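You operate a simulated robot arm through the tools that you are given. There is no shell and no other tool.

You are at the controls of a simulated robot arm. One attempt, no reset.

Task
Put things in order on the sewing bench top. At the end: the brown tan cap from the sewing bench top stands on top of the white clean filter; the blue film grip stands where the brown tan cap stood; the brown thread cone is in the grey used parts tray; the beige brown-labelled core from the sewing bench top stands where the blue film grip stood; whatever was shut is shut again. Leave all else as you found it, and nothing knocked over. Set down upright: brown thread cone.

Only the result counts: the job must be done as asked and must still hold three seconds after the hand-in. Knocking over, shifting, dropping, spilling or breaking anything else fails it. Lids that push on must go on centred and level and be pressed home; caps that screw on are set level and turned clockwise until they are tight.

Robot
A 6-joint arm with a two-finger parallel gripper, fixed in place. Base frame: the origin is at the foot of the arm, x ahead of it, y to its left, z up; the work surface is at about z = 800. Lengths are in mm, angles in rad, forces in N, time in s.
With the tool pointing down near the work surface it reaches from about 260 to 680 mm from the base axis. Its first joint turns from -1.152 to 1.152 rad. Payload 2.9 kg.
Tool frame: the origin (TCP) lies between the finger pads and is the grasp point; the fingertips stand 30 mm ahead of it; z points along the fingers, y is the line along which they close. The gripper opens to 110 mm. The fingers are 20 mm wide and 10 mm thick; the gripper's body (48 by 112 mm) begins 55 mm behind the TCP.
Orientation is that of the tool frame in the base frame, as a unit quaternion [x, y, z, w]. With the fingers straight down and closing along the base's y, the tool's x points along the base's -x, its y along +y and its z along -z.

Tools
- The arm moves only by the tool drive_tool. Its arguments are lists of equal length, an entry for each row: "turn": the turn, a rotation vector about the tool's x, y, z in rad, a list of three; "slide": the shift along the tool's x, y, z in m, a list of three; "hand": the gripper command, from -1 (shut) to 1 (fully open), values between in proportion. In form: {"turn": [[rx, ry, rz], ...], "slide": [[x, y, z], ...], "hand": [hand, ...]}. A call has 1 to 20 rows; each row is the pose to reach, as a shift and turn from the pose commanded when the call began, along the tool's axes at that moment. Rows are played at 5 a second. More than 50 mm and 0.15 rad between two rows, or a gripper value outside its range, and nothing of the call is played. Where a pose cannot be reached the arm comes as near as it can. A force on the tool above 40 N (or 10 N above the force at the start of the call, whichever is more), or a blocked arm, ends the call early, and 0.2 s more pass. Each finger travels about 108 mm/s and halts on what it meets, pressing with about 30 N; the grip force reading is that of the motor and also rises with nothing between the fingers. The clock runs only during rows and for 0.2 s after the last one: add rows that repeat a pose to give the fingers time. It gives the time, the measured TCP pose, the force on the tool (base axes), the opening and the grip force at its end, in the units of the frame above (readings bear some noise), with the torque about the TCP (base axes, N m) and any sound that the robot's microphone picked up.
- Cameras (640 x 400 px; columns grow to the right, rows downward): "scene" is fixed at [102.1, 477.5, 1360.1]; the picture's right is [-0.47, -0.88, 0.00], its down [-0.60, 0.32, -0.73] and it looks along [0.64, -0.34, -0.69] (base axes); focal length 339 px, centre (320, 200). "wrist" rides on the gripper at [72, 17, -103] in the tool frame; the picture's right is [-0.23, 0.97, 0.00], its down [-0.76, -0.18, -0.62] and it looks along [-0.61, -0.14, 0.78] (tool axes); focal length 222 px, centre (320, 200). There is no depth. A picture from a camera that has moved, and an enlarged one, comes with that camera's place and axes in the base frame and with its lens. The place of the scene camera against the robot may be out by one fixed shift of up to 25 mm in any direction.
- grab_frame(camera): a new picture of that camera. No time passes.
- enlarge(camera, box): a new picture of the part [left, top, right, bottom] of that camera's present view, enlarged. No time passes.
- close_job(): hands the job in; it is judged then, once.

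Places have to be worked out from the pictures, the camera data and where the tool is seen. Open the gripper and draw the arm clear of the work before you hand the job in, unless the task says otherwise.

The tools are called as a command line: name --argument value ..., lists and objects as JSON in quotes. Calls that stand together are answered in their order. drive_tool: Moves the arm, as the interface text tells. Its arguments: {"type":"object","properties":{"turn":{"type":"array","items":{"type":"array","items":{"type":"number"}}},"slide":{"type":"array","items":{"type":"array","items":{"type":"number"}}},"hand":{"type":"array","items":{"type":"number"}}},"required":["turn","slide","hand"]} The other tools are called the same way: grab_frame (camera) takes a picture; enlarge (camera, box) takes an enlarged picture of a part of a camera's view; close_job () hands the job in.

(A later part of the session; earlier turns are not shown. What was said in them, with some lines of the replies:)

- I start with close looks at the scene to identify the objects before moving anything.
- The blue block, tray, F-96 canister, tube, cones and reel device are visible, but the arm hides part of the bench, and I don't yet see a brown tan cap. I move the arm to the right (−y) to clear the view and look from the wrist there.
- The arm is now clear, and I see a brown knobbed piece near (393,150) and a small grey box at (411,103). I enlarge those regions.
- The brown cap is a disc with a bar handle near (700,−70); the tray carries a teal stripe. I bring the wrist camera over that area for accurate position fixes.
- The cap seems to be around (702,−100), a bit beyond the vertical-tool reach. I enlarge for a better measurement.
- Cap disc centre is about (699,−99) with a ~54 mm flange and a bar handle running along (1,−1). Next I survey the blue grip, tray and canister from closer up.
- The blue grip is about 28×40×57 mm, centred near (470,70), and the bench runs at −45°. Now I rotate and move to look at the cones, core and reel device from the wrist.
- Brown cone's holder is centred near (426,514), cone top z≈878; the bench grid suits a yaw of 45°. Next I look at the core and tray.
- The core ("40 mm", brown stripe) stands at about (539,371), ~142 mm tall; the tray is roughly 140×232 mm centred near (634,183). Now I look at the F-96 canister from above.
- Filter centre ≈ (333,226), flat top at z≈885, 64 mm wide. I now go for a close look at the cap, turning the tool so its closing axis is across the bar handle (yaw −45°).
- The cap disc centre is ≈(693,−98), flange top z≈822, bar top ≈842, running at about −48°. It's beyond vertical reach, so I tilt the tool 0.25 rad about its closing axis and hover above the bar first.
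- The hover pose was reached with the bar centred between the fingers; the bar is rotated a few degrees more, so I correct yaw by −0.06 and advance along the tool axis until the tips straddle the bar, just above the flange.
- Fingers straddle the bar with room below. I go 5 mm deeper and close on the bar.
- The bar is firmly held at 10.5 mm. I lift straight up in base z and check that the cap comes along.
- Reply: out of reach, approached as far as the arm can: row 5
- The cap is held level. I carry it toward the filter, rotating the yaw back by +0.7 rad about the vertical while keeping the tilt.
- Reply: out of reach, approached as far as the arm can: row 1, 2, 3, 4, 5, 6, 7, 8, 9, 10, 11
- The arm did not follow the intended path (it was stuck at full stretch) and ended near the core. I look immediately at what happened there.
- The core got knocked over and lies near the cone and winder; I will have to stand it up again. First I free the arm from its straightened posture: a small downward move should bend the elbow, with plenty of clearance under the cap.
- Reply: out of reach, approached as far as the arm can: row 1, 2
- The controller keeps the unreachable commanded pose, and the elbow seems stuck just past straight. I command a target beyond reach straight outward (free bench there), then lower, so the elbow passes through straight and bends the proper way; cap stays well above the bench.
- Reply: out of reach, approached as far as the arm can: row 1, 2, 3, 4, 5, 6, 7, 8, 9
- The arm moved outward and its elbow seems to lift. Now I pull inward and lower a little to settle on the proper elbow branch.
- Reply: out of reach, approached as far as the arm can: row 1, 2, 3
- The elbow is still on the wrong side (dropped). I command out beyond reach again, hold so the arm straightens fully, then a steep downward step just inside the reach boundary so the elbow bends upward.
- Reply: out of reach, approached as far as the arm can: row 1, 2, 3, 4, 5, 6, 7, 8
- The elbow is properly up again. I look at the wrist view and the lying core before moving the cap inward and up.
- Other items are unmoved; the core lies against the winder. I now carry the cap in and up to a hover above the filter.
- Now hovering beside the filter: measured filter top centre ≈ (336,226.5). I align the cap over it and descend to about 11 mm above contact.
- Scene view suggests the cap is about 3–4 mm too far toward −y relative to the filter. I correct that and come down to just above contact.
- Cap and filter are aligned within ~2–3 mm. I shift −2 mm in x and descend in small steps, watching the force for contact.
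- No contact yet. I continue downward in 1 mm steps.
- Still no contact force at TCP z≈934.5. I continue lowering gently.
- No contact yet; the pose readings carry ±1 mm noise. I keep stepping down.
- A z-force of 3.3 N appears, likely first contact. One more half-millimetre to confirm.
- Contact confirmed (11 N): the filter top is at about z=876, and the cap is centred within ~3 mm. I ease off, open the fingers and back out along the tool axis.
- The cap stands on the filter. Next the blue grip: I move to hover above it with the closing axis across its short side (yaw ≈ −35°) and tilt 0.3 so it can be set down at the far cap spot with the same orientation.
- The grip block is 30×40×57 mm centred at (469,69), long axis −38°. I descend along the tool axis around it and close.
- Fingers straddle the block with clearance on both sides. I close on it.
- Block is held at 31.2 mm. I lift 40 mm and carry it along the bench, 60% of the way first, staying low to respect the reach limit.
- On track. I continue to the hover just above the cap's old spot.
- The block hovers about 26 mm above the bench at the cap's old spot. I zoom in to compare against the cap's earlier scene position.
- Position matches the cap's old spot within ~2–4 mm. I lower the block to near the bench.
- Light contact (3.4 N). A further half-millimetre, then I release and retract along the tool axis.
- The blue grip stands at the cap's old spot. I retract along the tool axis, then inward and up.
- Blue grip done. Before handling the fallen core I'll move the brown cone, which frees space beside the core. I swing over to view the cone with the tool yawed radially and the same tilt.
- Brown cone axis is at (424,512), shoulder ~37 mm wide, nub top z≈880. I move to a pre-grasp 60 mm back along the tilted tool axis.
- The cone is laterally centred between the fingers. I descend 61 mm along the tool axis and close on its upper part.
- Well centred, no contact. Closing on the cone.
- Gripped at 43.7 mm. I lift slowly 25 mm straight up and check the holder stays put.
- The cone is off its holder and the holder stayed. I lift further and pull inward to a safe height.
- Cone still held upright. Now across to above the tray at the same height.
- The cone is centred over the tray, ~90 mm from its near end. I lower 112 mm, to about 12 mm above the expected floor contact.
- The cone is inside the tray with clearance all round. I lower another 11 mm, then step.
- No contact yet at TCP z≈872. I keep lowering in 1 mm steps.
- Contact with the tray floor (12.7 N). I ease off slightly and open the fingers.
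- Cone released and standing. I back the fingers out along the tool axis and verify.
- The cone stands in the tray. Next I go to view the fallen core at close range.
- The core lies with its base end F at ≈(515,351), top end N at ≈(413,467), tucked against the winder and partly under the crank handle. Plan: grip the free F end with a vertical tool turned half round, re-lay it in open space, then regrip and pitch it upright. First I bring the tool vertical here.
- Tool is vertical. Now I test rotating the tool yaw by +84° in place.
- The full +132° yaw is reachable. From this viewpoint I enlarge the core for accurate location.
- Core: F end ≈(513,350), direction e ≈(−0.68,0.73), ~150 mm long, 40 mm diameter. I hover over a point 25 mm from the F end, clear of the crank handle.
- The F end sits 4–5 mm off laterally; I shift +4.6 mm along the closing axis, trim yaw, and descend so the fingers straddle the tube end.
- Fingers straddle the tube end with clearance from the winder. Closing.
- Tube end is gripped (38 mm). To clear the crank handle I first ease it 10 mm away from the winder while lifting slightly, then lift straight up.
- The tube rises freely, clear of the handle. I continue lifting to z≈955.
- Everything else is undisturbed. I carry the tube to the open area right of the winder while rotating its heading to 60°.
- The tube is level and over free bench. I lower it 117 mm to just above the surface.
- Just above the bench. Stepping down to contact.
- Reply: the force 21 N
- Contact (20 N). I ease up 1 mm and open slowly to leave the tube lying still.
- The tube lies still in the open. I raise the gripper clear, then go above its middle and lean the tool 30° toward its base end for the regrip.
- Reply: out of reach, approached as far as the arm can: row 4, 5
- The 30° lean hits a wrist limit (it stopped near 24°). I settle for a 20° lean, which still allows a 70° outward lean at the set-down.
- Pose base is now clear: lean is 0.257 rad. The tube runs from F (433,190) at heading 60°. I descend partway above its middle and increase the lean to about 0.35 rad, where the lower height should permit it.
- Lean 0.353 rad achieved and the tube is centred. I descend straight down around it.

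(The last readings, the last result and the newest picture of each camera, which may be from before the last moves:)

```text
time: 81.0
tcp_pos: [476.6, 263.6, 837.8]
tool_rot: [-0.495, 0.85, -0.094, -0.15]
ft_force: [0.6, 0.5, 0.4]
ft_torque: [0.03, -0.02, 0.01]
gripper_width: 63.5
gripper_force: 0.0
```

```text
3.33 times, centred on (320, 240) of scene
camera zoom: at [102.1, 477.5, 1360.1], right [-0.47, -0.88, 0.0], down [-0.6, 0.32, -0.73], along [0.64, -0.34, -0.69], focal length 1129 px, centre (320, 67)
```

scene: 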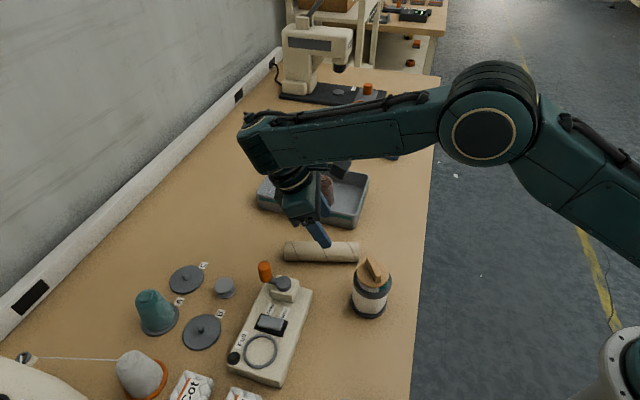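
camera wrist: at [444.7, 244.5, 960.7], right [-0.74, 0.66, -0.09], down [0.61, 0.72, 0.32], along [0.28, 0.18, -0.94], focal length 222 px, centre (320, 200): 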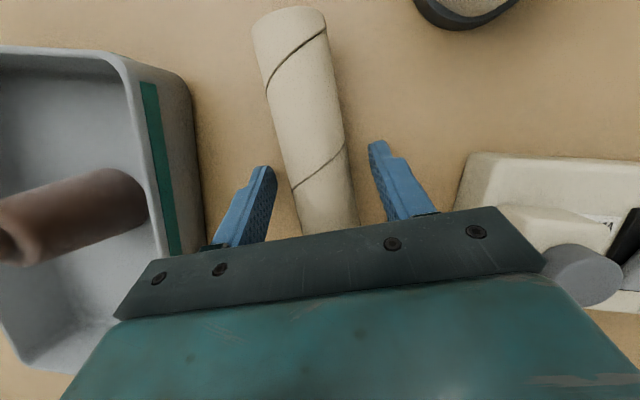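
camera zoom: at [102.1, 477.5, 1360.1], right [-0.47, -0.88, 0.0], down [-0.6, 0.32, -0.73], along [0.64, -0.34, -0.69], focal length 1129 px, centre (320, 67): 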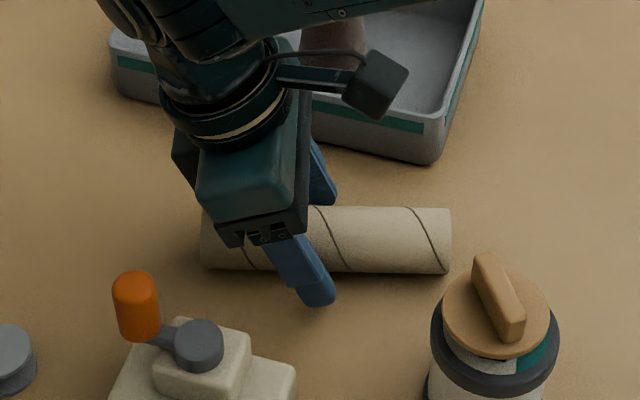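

Fingers straddle the middle of the tube. Closing.

drive_tool --turn '[[0, 0, 0], [0, 0, 0], [0, 0, 0], [0, 0, 0]]' --slide '[[0, 0, 0], [0, 0, 0], [0, 0, 0], [0, 0, 0]]' --hand '[-1, -1, -1, -1]'

grab_frame --camera "wrist"

```text
time: 82.0
tcp_pos: [475.3, 263.6, 837.2]
tool_rot: [-0.495, 0.851, -0.094, -0.15]
ft_force: [-0.3, 0.7, -0.4]
ft_torque: [0.0, 0.0, 0.0]
gripper_width: 38.4
gripper_force: 30.7
```

```text
taken
camera wrist: at [444.6, 244.5, 960.9], right [-0.74, 0.66, -0.09], down [0.61, 0.72, 0.32], along [0.28, 0.18, -0.94], focal length 222 px, centre (320, 200)
```

wrist: 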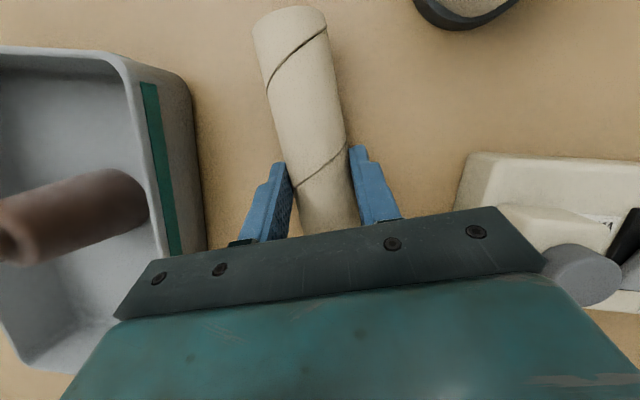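

Tube gripped (38.4 mm) near its middle, base end toward me. I lift 60 mm while bringing the tool from its inward lean to vertical, so the tube starts tipping base-down.

drive_tool --turn '[[0, 0, 0], [0, -0.12, 0], [0, -0.24, 0], [0, -0.3555, 0], [0, -0.3555, 0]]' --slide '[[0.0053, 0, -0.0142], [0.0105, 0, -0.0284], [0.0157, 0, -0.0424], [0.0209, 0, -0.0562], [0.0209, 0, -0.0562]]' --hand '[-1, -1, -1, -1, -1]'

grab_frame --camera "wrist"

grab_frame --camera "scene"

```text
time: 83.2
tcp_pos: [475.8, 264.2, 897.4]
tool_rot: [-0.504, 0.864, -0.004, 0.003]
ft_force: [-0.3, -0.4, -0.7]
ft_torque: [0.02, -0.01, -0.01]
gripper_width: 38.4
gripper_force: 30.3
```

```text
taken
camera wrist: at [424.1, 209.6, 1002.4], right [-0.74, 0.68, -0.01], down [0.52, 0.58, 0.63], along [0.43, 0.46, -0.78], focal length 222 px, centre (320, 200)
```

wrist: 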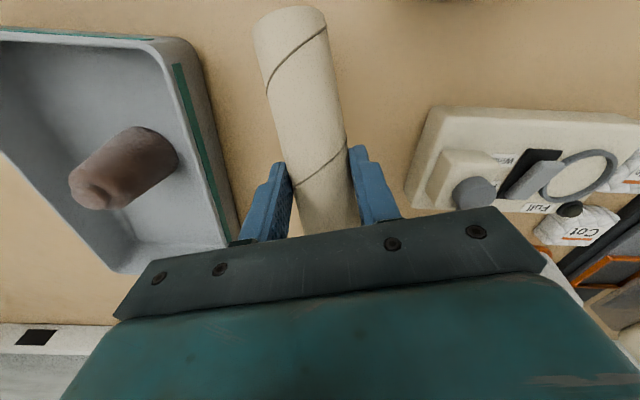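

```text
taken
```

scene: 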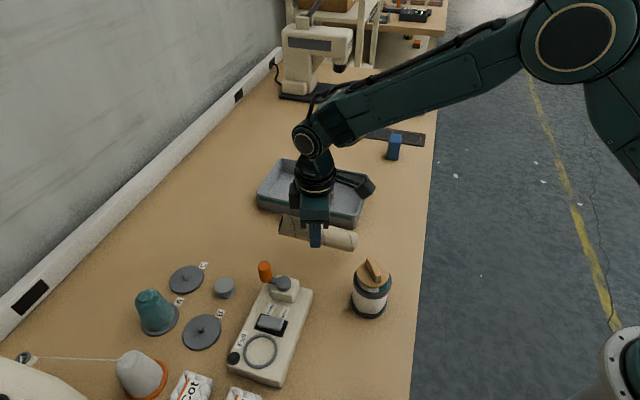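

Good: base end is now lower. I translate above the blue grip's old spot at a safe height.

drive_tool --turn '[[0, 0, 0], [0, 0, 0], [0, 0, 0], [0, 0, 0], [0, 0, 0], [0, 0, 0], [0, 0, 0]]' --slide '[[0.0318, -0.0151, -0.012], [0.0636, -0.0302, -0.024], [0.0954, -0.0454, -0.036], [0.1272, -0.0605, -0.0479], [0.159, -0.0756, -0.0599], [0.1908, -0.0907, -0.0719], [0.1908, -0.0907, -0.0719]]' --hand '[-1, -1, -1, -1, -1, -1, -1]'

grab_frame --camera "scene"

```text
time: 84.8
tcp_pos: [457.9, 49.6, 972.0]
tool_rot: [-0.504, 0.863, -0.004, 0.003]
ft_force: [0.1, 0.4, -0.3]
ft_torque: [0.02, 0.04, 0.02]
gripper_width: 38.7
gripper_force: 29.9
```

```text
taken
```

scene: 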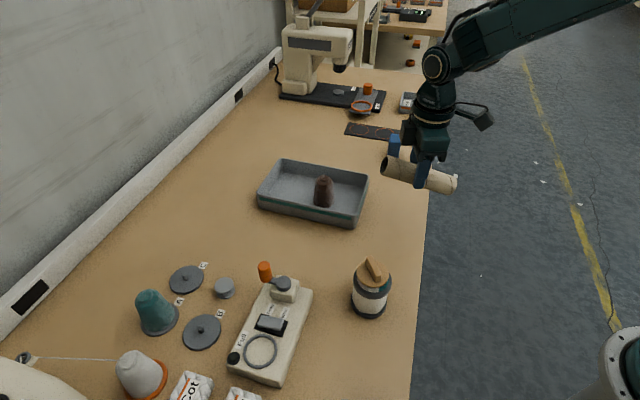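

In position at height. I begin pitching the tube upright: −0.6 rad about the closing axis first.

drive_tool --turn '[[0, -0.12, 0], [0, -0.24, 0], [0, -0.36, 0], [0, -0.48, 0], [0, -0.6, 0], [0, -0.6, 0]]' --slide '[[0, 0, 0], [0, 0, 0], [0, 0, 0], [0, 0, 0], [0, 0, 0], [0, 0, 0]]' --hand '[-1, -1, -1, -1, -1, -1]'

grab_frame --camera "scene"

```text
time: 86.2
tcp_pos: [458.7, 51.8, 971.3]
tool_rot: [-0.482, 0.824, 0.145, 0.259]
ft_force: [-0.2, 0.4, -1.4]
ft_torque: [0.01, 0.02, -0.02]
gripper_width: 38.4
gripper_force: 30.6
```

```text
taken
```

scene: 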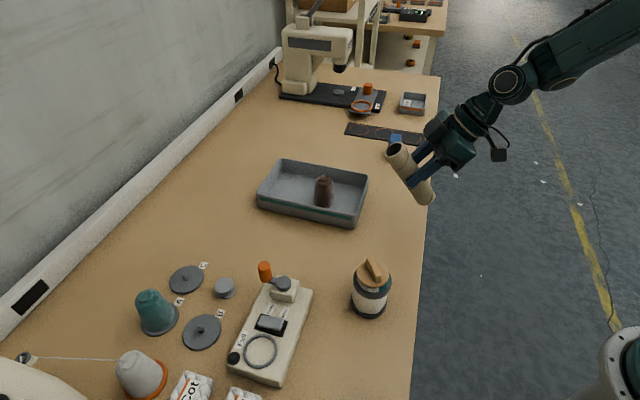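

Working well. I complete the remaining −0.615 rad of pitch.

drive_tool --turn '[[0, -0.123, 0], [0, -0.246, 0], [0, -0.369, 0], [0, -0.492, 0], [0, -0.615, 0], [0, -0.615, 0]]' --slide '[[0, 0, 0], [0, 0, 0], [0, 0, 0], [0, 0, 0], [0, 0, 0], [0, 0, 0]]' --hand '[-1, -1, -1, -1, -1, -1]'

grab_frame --camera "scene"

grab_frame --camera "wrist"

```text
time: 87.6
tcp_pos: [459.2, 52.8, 971.3]
tool_rot: [-0.416, 0.707, 0.285, 0.496]
ft_force: [0.0, -0.7, -0.1]
ft_torque: [-0.01, -0.01, 0.0]
gripper_width: 38.5
gripper_force: 29.9
```

```text
taken
```

scene: 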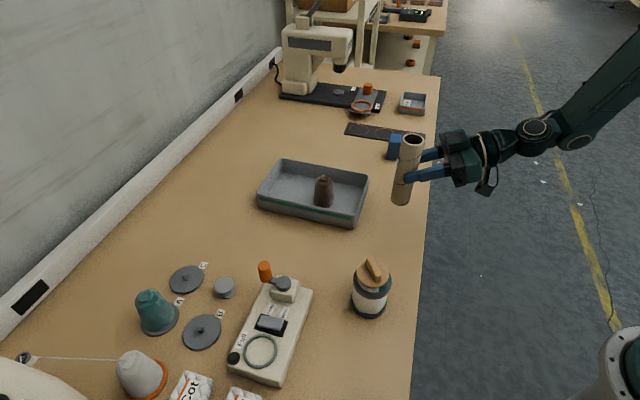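

```text
taken
camera wrist: at [385.0, -45.0, 940.0], right [-0.81, 0.55, 0.2], down [-0.01, -0.36, 0.93], along [0.59, 0.75, 0.3], focal length 222 px, centre (320, 200)
```

wrist: 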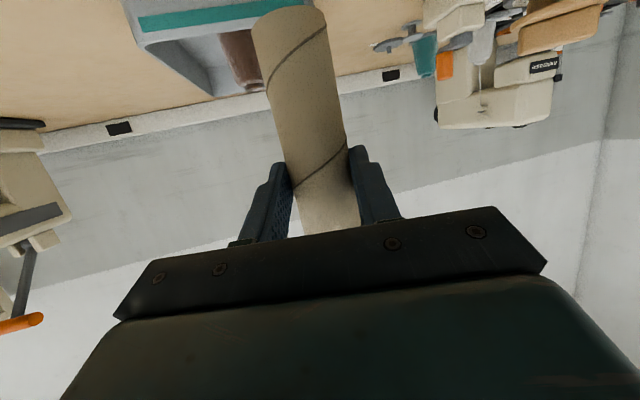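

The tube is now upright and right way up. I trim a 0.6° tilt and lower to ~8 mm above the bench at the grip's old spot.

drive_tool --turn '[[-0.0033, 0.0025, 0.009], [-0.0033, 0.0025, 0.009], [-0.0033, 0.0025, 0.009], [-0.0033, 0.0025, 0.009]]' --slide '[[0.0243, 0.0001, 0.0094], [0.0485, 0.0002, 0.0187], [0.0728, 0.0004, 0.0281], [0.0728, 0.0004, 0.0281]]' --hand '[-1, -1, -1, -1]'

enlarge --camera "scene" --box '[350, 140, 470, 260]'

grab_frame --camera "wrist"

```text
time: 88.6
tcp_pos: [460.7, 54.8, 894.0]
tool_rot: [-0.414, 0.71, 0.285, 0.493]
ft_force: [0.6, 0.1, -0.7]
ft_torque: [0.01, 0.01, -0.02]
gripper_width: 38.4
gripper_force: 29.8
```

```text
3.33 times, centred on (410, 200) of scene
camera zoom: at [102.1, 477.5, 1360.1], right [-0.47, -0.88, 0.0], down [-0.6, 0.32, -0.73], along [0.64, -0.34, -0.69], focal length 1129 px, centre (20, 200)
```

zoom: 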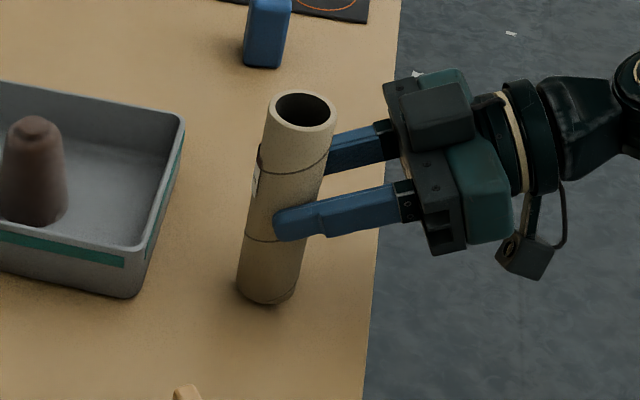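

```text
taken
camera wrist: at [385.9, -43.8, 863.2], right [-0.81, 0.55, 0.21], down [0.0, -0.36, 0.93], along [0.59, 0.75, 0.3], focal length 222 px, centre (320, 200)
```

wrist: 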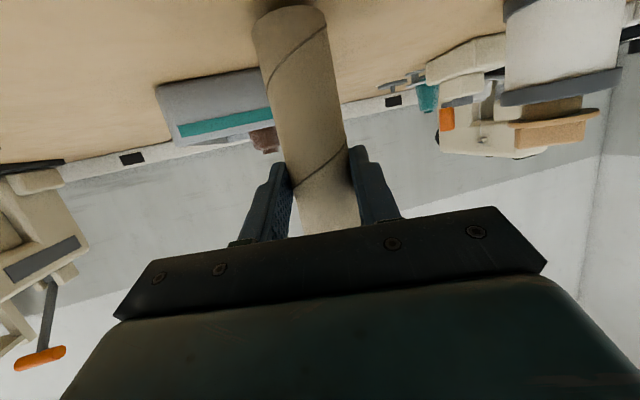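

Tube vertical within 0.3°, position within ~3 mm of the grip's old spot. I nudge −2 mm in y and lower 7 mm.

drive_tool --turn '[[0, 0, 0], [0, 0, 0], [0, 0, 0]]' --slide '[[0.0035, -0.0007, 0.0005], [0.0071, -0.0014, 0.0011], [0.0071, -0.0014, 0.0011]]' --hand '[-1, -1, -1]'

```text
time: 89.4
tcp_pos: [460.8, 52.7, 888.3]
tool_rot: [-0.414, 0.709, 0.288, 0.494]
ft_force: [-0.6, 0.9, 0.0]
ft_torque: [0.0, 0.01, 0.04]
gripper_width: 38.8
gripper_force: 30.0
```

drive_tool --turn '[[0, 0, 0], [0, 0, 0]]' --slide '[[0.0009, 0, 0.00035], [0.0019, 0, 0.0007]]' --hand '[-1, -1]'

```text
time: 90.0
tcp_pos: [462.4, 53.0, 885.7]
tool_rot: [-0.414, 0.708, 0.288, 0.495]
ft_force: [-5.4, -1.9, 23.4]
ft_torque: [0.13, 0.21, 0.08]
gripper_width: 38.4
gripper_force: 30.1
```

Firm contact (23 N). I ease up half a millimetre and open the fingers gently.

drive_tool --turn '[[0, 0, 0], [0, 0, 0], [0, 0, 0], [0, 0, 0], [0, 0, 0], [0, 0, 0]]' --slide '[[-0.0006, 0, -0.0002], [-0.0006, 0, -0.0002], [-0.0006, 0, -0.0002], [-0.0006, 0, -0.0002], [-0.0006, 0, -0.0002], [-0.0006, 0, -0.0002]]' --hand '[-1, -0.25, -0.2, -0.1, 0.05, 0.2]'

enlarge --camera "scene" --box '[350, 140, 470, 260]'

grab_frame --camera "wrist"

```text
time: 91.4
tcp_pos: [461.1, 53.0, 885.5]
tool_rot: [-0.414, 0.71, 0.286, 0.493]
ft_force: [-0.7, 0.7, 0.1]
ft_torque: [0.01, 0.02, 0.0]
gripper_width: 65.9
gripper_force: 0.0
```

```text
3.33 times, centred on (410, 200) of scene
camera zoom: at [102.1, 477.5, 1360.1], right [-0.47, -0.88, 0.0], down [-0.6, 0.32, -0.73], along [0.64, -0.34, -0.69], focal length 1129 px, centre (20, 200)
```

zoom: 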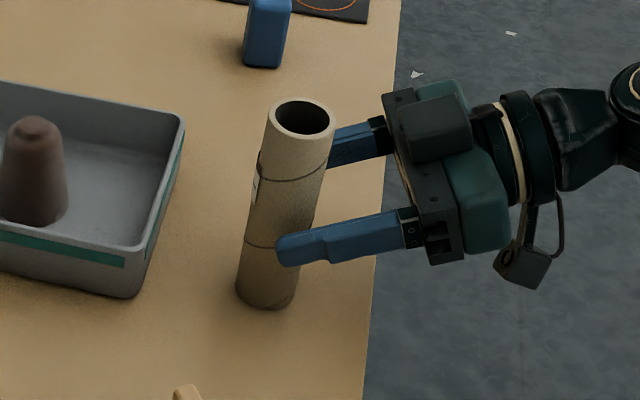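

```text
taken
camera wrist: at [386.1, -45.6, 853.9], right [-0.81, 0.55, 0.21], down [0.0, -0.36, 0.93], along [0.59, 0.75, 0.3], focal length 222 px, centre (320, 200)
```

wrist: 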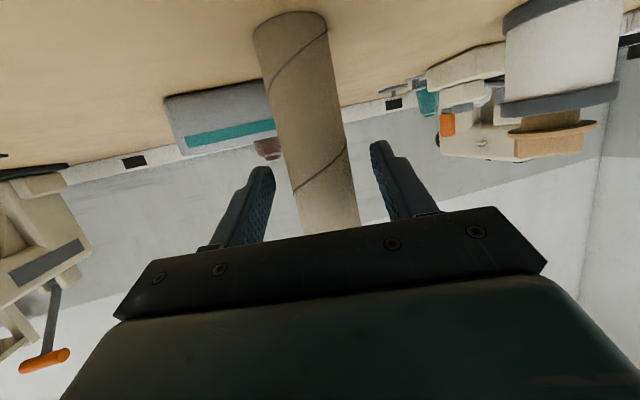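

The core stands freely. I withdraw straight back along the tool axis.

drive_tool --turn '[[0, 0, 0], [0, 0, 0], [0, 0, 0], [0, 0, 0], [0, 0, 0]]' --slide '[[0, 0, -0.015], [0, 0, -0.035], [0, 0, -0.065], [0, 0, -0.1], [0, 0, -0.1]]' --hand '[0.2, 0.2, 0.2, 0.2, 0.2]'

grab_frame --camera "scene"

enlarge --camera "scene" --box '[350, 140, 470, 260]'

```text
time: 92.6
tcp_pos: [413.4, -30.3, 919.7]
tool_rot: [-0.414, 0.709, 0.287, 0.493]
ft_force: [0.4, 0.1, 0.3]
ft_torque: [-0.04, -0.01, -0.01]
gripper_width: 66.0
gripper_force: 0.0
```

```text
taken
```

scene: 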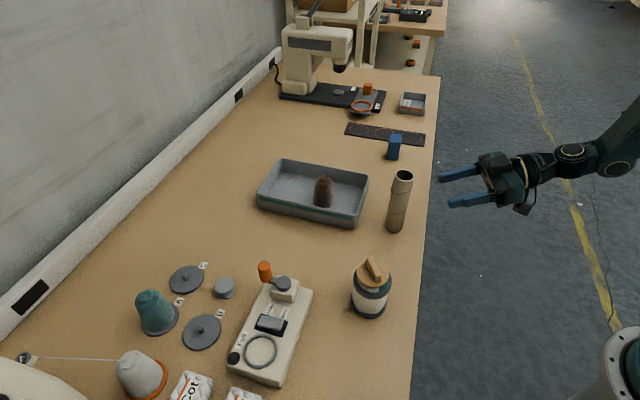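

```text
3.33 times, centred on (410, 200) of scene
camera zoom: at [102.1, 477.4, 1360.1], right [-0.47, -0.88, 0.0], down [-0.6, 0.32, -0.73], along [0.64, -0.34, -0.69], focal length 1129 px, centre (20, 200)
```

zoom: 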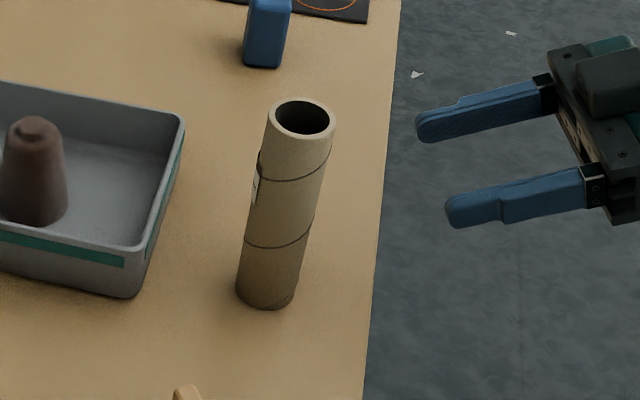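

The core stands at the grip's old spot. I check all surrounding items against the initial pictures with the same crops.

enlarge --camera "scene" --box '[100, 240, 260, 400]'

enlarge --camera "scene" --box '[200, 240, 420, 400]'

enlarge --camera "scene" --box '[330, 70, 450, 170]'

enlarge --camera "scene" --box '[230, 150, 430, 330]'

enlarge --camera "scene" --box '[0, 300, 320, 400]'

```text
2.50 times, centred on (180, 320) of scene
camera zoom: at [102.1, 477.4, 1360.1], right [-0.47, -0.88, 0.0], down [-0.6, 0.32, -0.73], along [0.64, -0.34, -0.69], focal length 847 px, centre (670, -100)
```

zoom: 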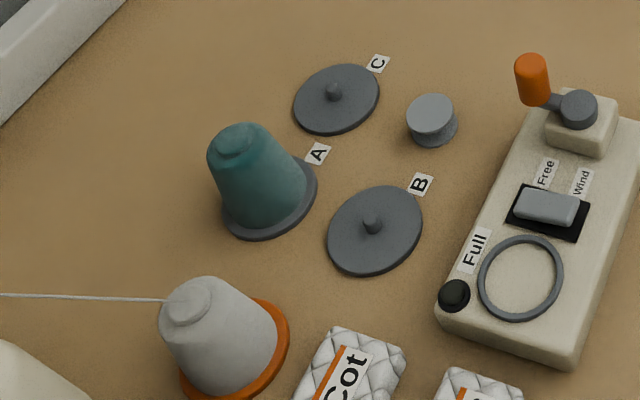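

```text
2.50 times, centred on (310, 320) of scene
camera zoom: at [102.1, 477.4, 1360.1], right [-0.47, -0.88, 0.0], down [-0.6, 0.32, -0.73], along [0.64, -0.34, -0.69], focal length 847 px, centre (345, -100)
```

zoom: 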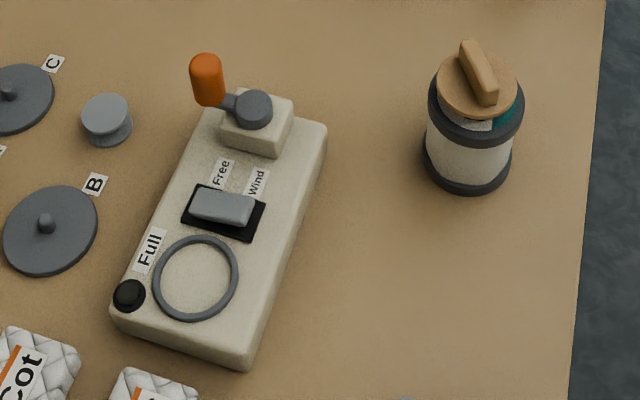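

```text
4.00 times, centred on (390, 120) of scene
camera zoom: at [102.1, 477.4, 1360.1], right [-0.47, -0.88, 0.0], down [-0.6, 0.32, -0.73], along [0.64, -0.34, -0.69], focal length 1355 px, centre (40, 520)
```

zoom: 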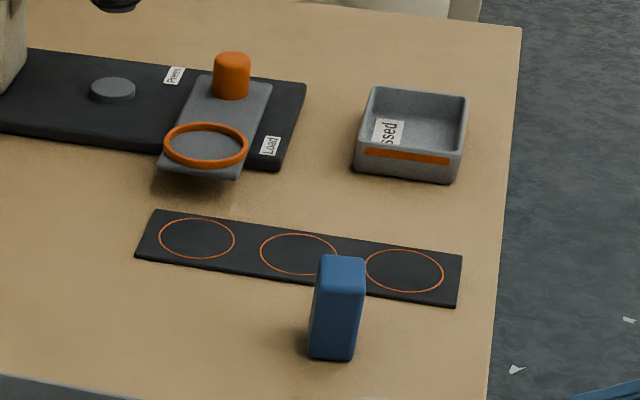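

```text
2.22 times, centred on (330, 240) of scene
camera zoom: at [102.1, 477.4, 1360.1], right [-0.47, -0.88, 0.0], down [-0.6, 0.32, -0.73], along [0.64, -0.34, -0.69], focal length 753 px, centre (298, 111)
```

zoom: 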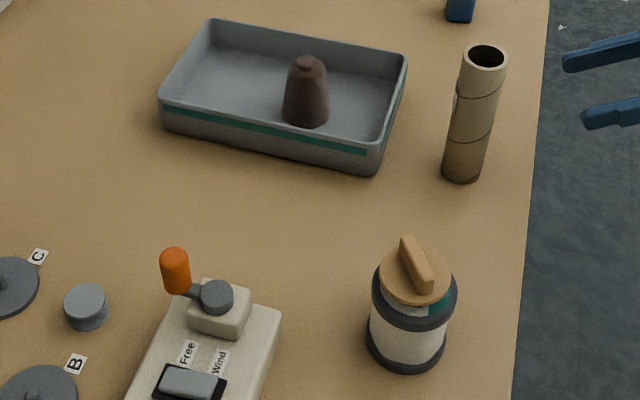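

```text
2.00 times, centred on (160, 350) of scene
camera zoom: at [102.1, 477.4, 1360.1], right [-0.47, -0.88, 0.0], down [-0.6, 0.32, -0.73], along [0.64, -0.34, -0.69], focal length 678 px, centre (640, -100)
```

zoom: 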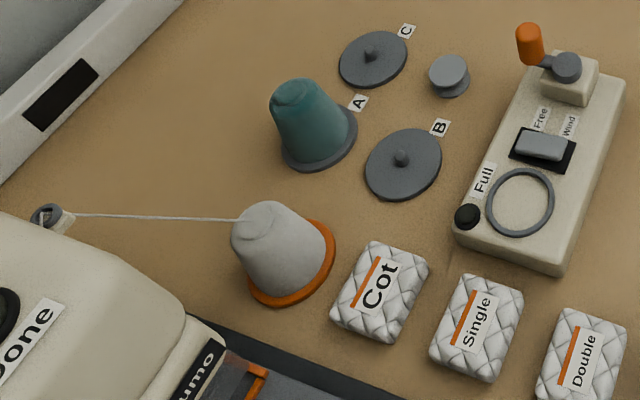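

All other items match their initial positions. To verify the cap's centring on the filter, I bring the tool back to vertical and look down from above.

drive_tool --turn '[[0, 0.1215, 0], [0, 0.243, 0], [0, 0.3645, 0], [0, 0.486, 0], [0, 0.6075, 0], [0, 0.729, 0], [0, 0.8505, 0], [0, 0.972, 0], [0, 1.0935, 0], [0, 1.215, 0], [0, 1.215, 0]]' --slide '[[-0.0122, 0, -0.0046], [-0.0243, 0, -0.0091], [-0.0365, 0, -0.0137], [-0.0487, 0, -0.0182], [-0.0609, 0, -0.0228], [-0.073, 0, -0.0274], [-0.0852, 0, -0.0319], [-0.0974, 0, -0.0365], [-0.1095, 0, -0.041], [-0.1217, 0, -0.0456], [-0.1217, 0, -0.0456]]' --hand '[0.5, 1, 1, 1, 1, 1, 1, 1, 1, 1, 1]'

```text
time: 95.0
tcp_pos: [413.5, -30.9, 1048.5]
tool_rot: [-0.504, 0.864, -0.002, 0.0]
ft_force: [-0.4, -0.4, -0.5]
ft_torque: [0.02, 0.0, -0.01]
gripper_width: 109.9
gripper_force: 0.0
```

Now to a viewpoint directly above the filter.

drive_tool --turn '[[0, 0, 0.0578], [0, 0, 0.1156], [0, 0, 0.1734], [0, 0, 0.2313], [0, 0, 0.2891], [0, 0, 0.3469], [0, 0, 0.4047], [0, 0, 0.4625], [0, 0, 0.4625]]' --slide '[[-0.0314, 0.0203, -0.0014], [-0.0629, 0.0406, -0.0029], [-0.0943, 0.0609, -0.0043], [-0.1258, 0.0812, -0.0058], [-0.1572, 0.1014, -0.0072], [-0.1886, 0.1217, -0.0086], [-0.2201, 0.142, -0.0101], [-0.2515, 0.1623, -0.0115], [-0.2515, 0.1623, -0.0115]]' --hand '[1, 1, 1, 1, 1, 1, 1, 1, 1]'

grab_frame --camera "wrist"

enlarge --camera "wrist" --box '[240, 0, 400, 120]'

```text
time: 97.0
tcp_pos: [396.0, 269.7, 1059.5]
tool_rot: [-0.291, 0.957, -0.002, 0.0]
ft_force: [0.1, -0.9, -0.6]
ft_torque: [0.02, 0.03, -0.06]
gripper_width: 110.0
gripper_force: 0.0
```

```text
taken
camera wrist: at [326.6, 242.6, 1165.1], right [-0.35, 0.93, 0.0], down [0.73, 0.28, 0.62], along [0.58, 0.22, -0.78], focal length 222 px, centre (320, 200)
```

wrist: 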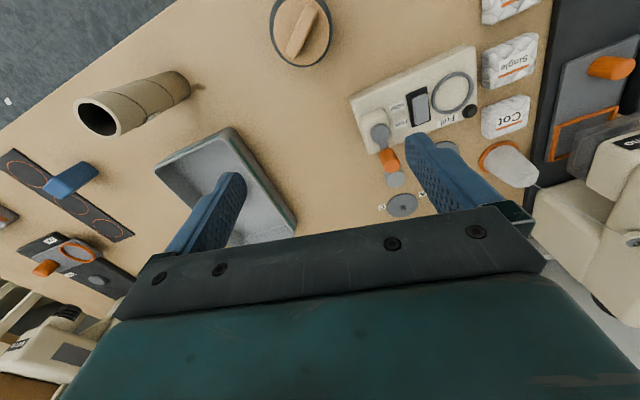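

```text
3.33 times, centred on (320, 60) of wrist
camera zoom: at [326.6, 242.6, 1165.1], right [-0.35, 0.93, 0.0], down [0.73, 0.28, 0.62], along [0.58, 0.22, -0.78], focal length 740 px, centre (320, 667)
```

zoom: 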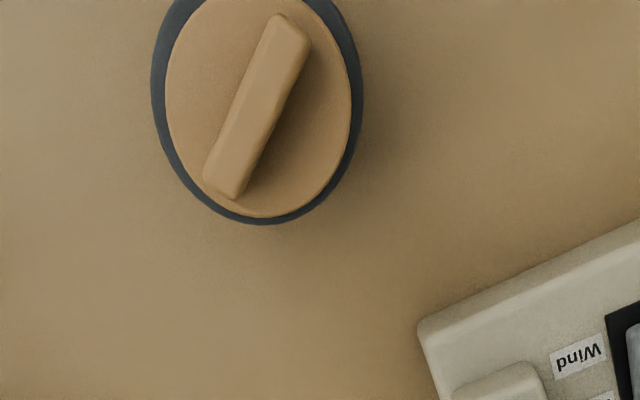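

The cap sits concentric on the filter within ~3 mm. Everything is in place, so I withdraw the arm clear of the bench with the gripper open.

drive_tool --turn '[[0, 0, 0.05], [0, 0, 0.1], [0, 0, 0.15], [0, 0, 0.2], [0, 0, 0.25], [0, 0, 0.3], [0, 0, 0.35], [0, 0, 0.4], [0, 0, 0.45], [0, 0, 0.5], [0, 0, 0.5]]' --slide '[[0.032, -0.0267, -0.009], [0.0639, -0.0535, -0.018], [0.0959, -0.0802, -0.027], [0.1278, -0.1069, -0.036], [0.1598, -0.1337, -0.045], [0.1918, -0.1604, -0.054], [0.2237, -0.1871, -0.063], [0.2557, -0.2138, -0.072], [0.2876, -0.2406, -0.081], [0.3196, -0.2673, -0.09], [0.3196, -0.2673, -0.09]]' --hand '[1, 1, 1, 1, 1, 1, 1, 1, 1, 1, 1]'

grab_frame --camera "scene"

enlarge --camera "scene" --box '[230, 100, 450, 330]'

```text
time: 99.4
tcp_pos: [280.8, -131.9, 1151.9]
tool_rot: [-0.047, 0.999, -0.001, 0.0]
ft_force: [0.1, -0.1, 0.1]
ft_torque: [0.03, 0.01, 0.0]
gripper_width: 110.0
gripper_force: 0.2
```

```text
taken
```

scene: 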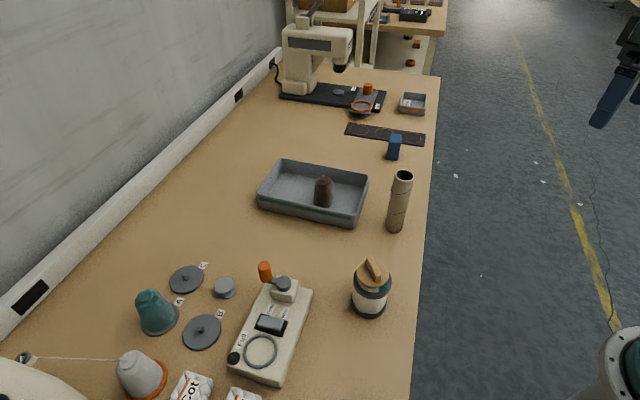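

```text
1.74 times, centred on (340, 215) of scene
camera zoom: at [102.1, 477.4, 1360.1], right [-0.47, -0.88, 0.0], down [-0.6, 0.32, -0.73], along [0.64, -0.34, -0.69], focal length 589 px, centre (285, 174)
```

zoom: 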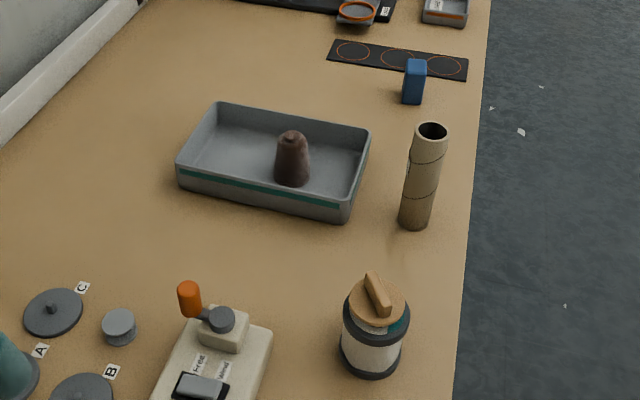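

The final view shows the cap on the filter, the blue grip at the cap's old spot and the core upright at the grip's old spot. The cone stands upright in the tray, everything else is unmoved, and the arm is clear with the gripper open. I hand the job in.

close_job

```text
The job is handed in.
```

I handed the job in with all four items where you asked. One thing went wrong on the way: I knocked the core over and had to stand it back up.

- **Cap:** the brown tan cap stands on the white F-96 canister, which I took to be the clean filter. It is centred to within about 3–4 mm.
- **Blue film grip:** it stands where the cap stood, within about 4 mm.
- **Thread cone:** the brown cone stands upright in the large grey tray with the teal stripe. That tray has no readable name; I took it as the used parts tray because the two smaller grey trays are labelled "Sewn" and what looks like "Pressed".
- **Core:** the beige brown-labelled core stands where the grip stood, the same way up as before, within about 2 mm.

**The knock:** while I was carrying the cap, the arm got stuck at full stretch, swung off its path and hit the core. The core fell and came to rest against the winder. I picked it up and set it upright on its new spot.

I compared the final scene pictures with the starting ones. The winder, small button, cone holders, tray and cotton packs all look unmoved. I opened nothing, so there was nothing to shut again. The gripper is open and the arm is clear of the bench.
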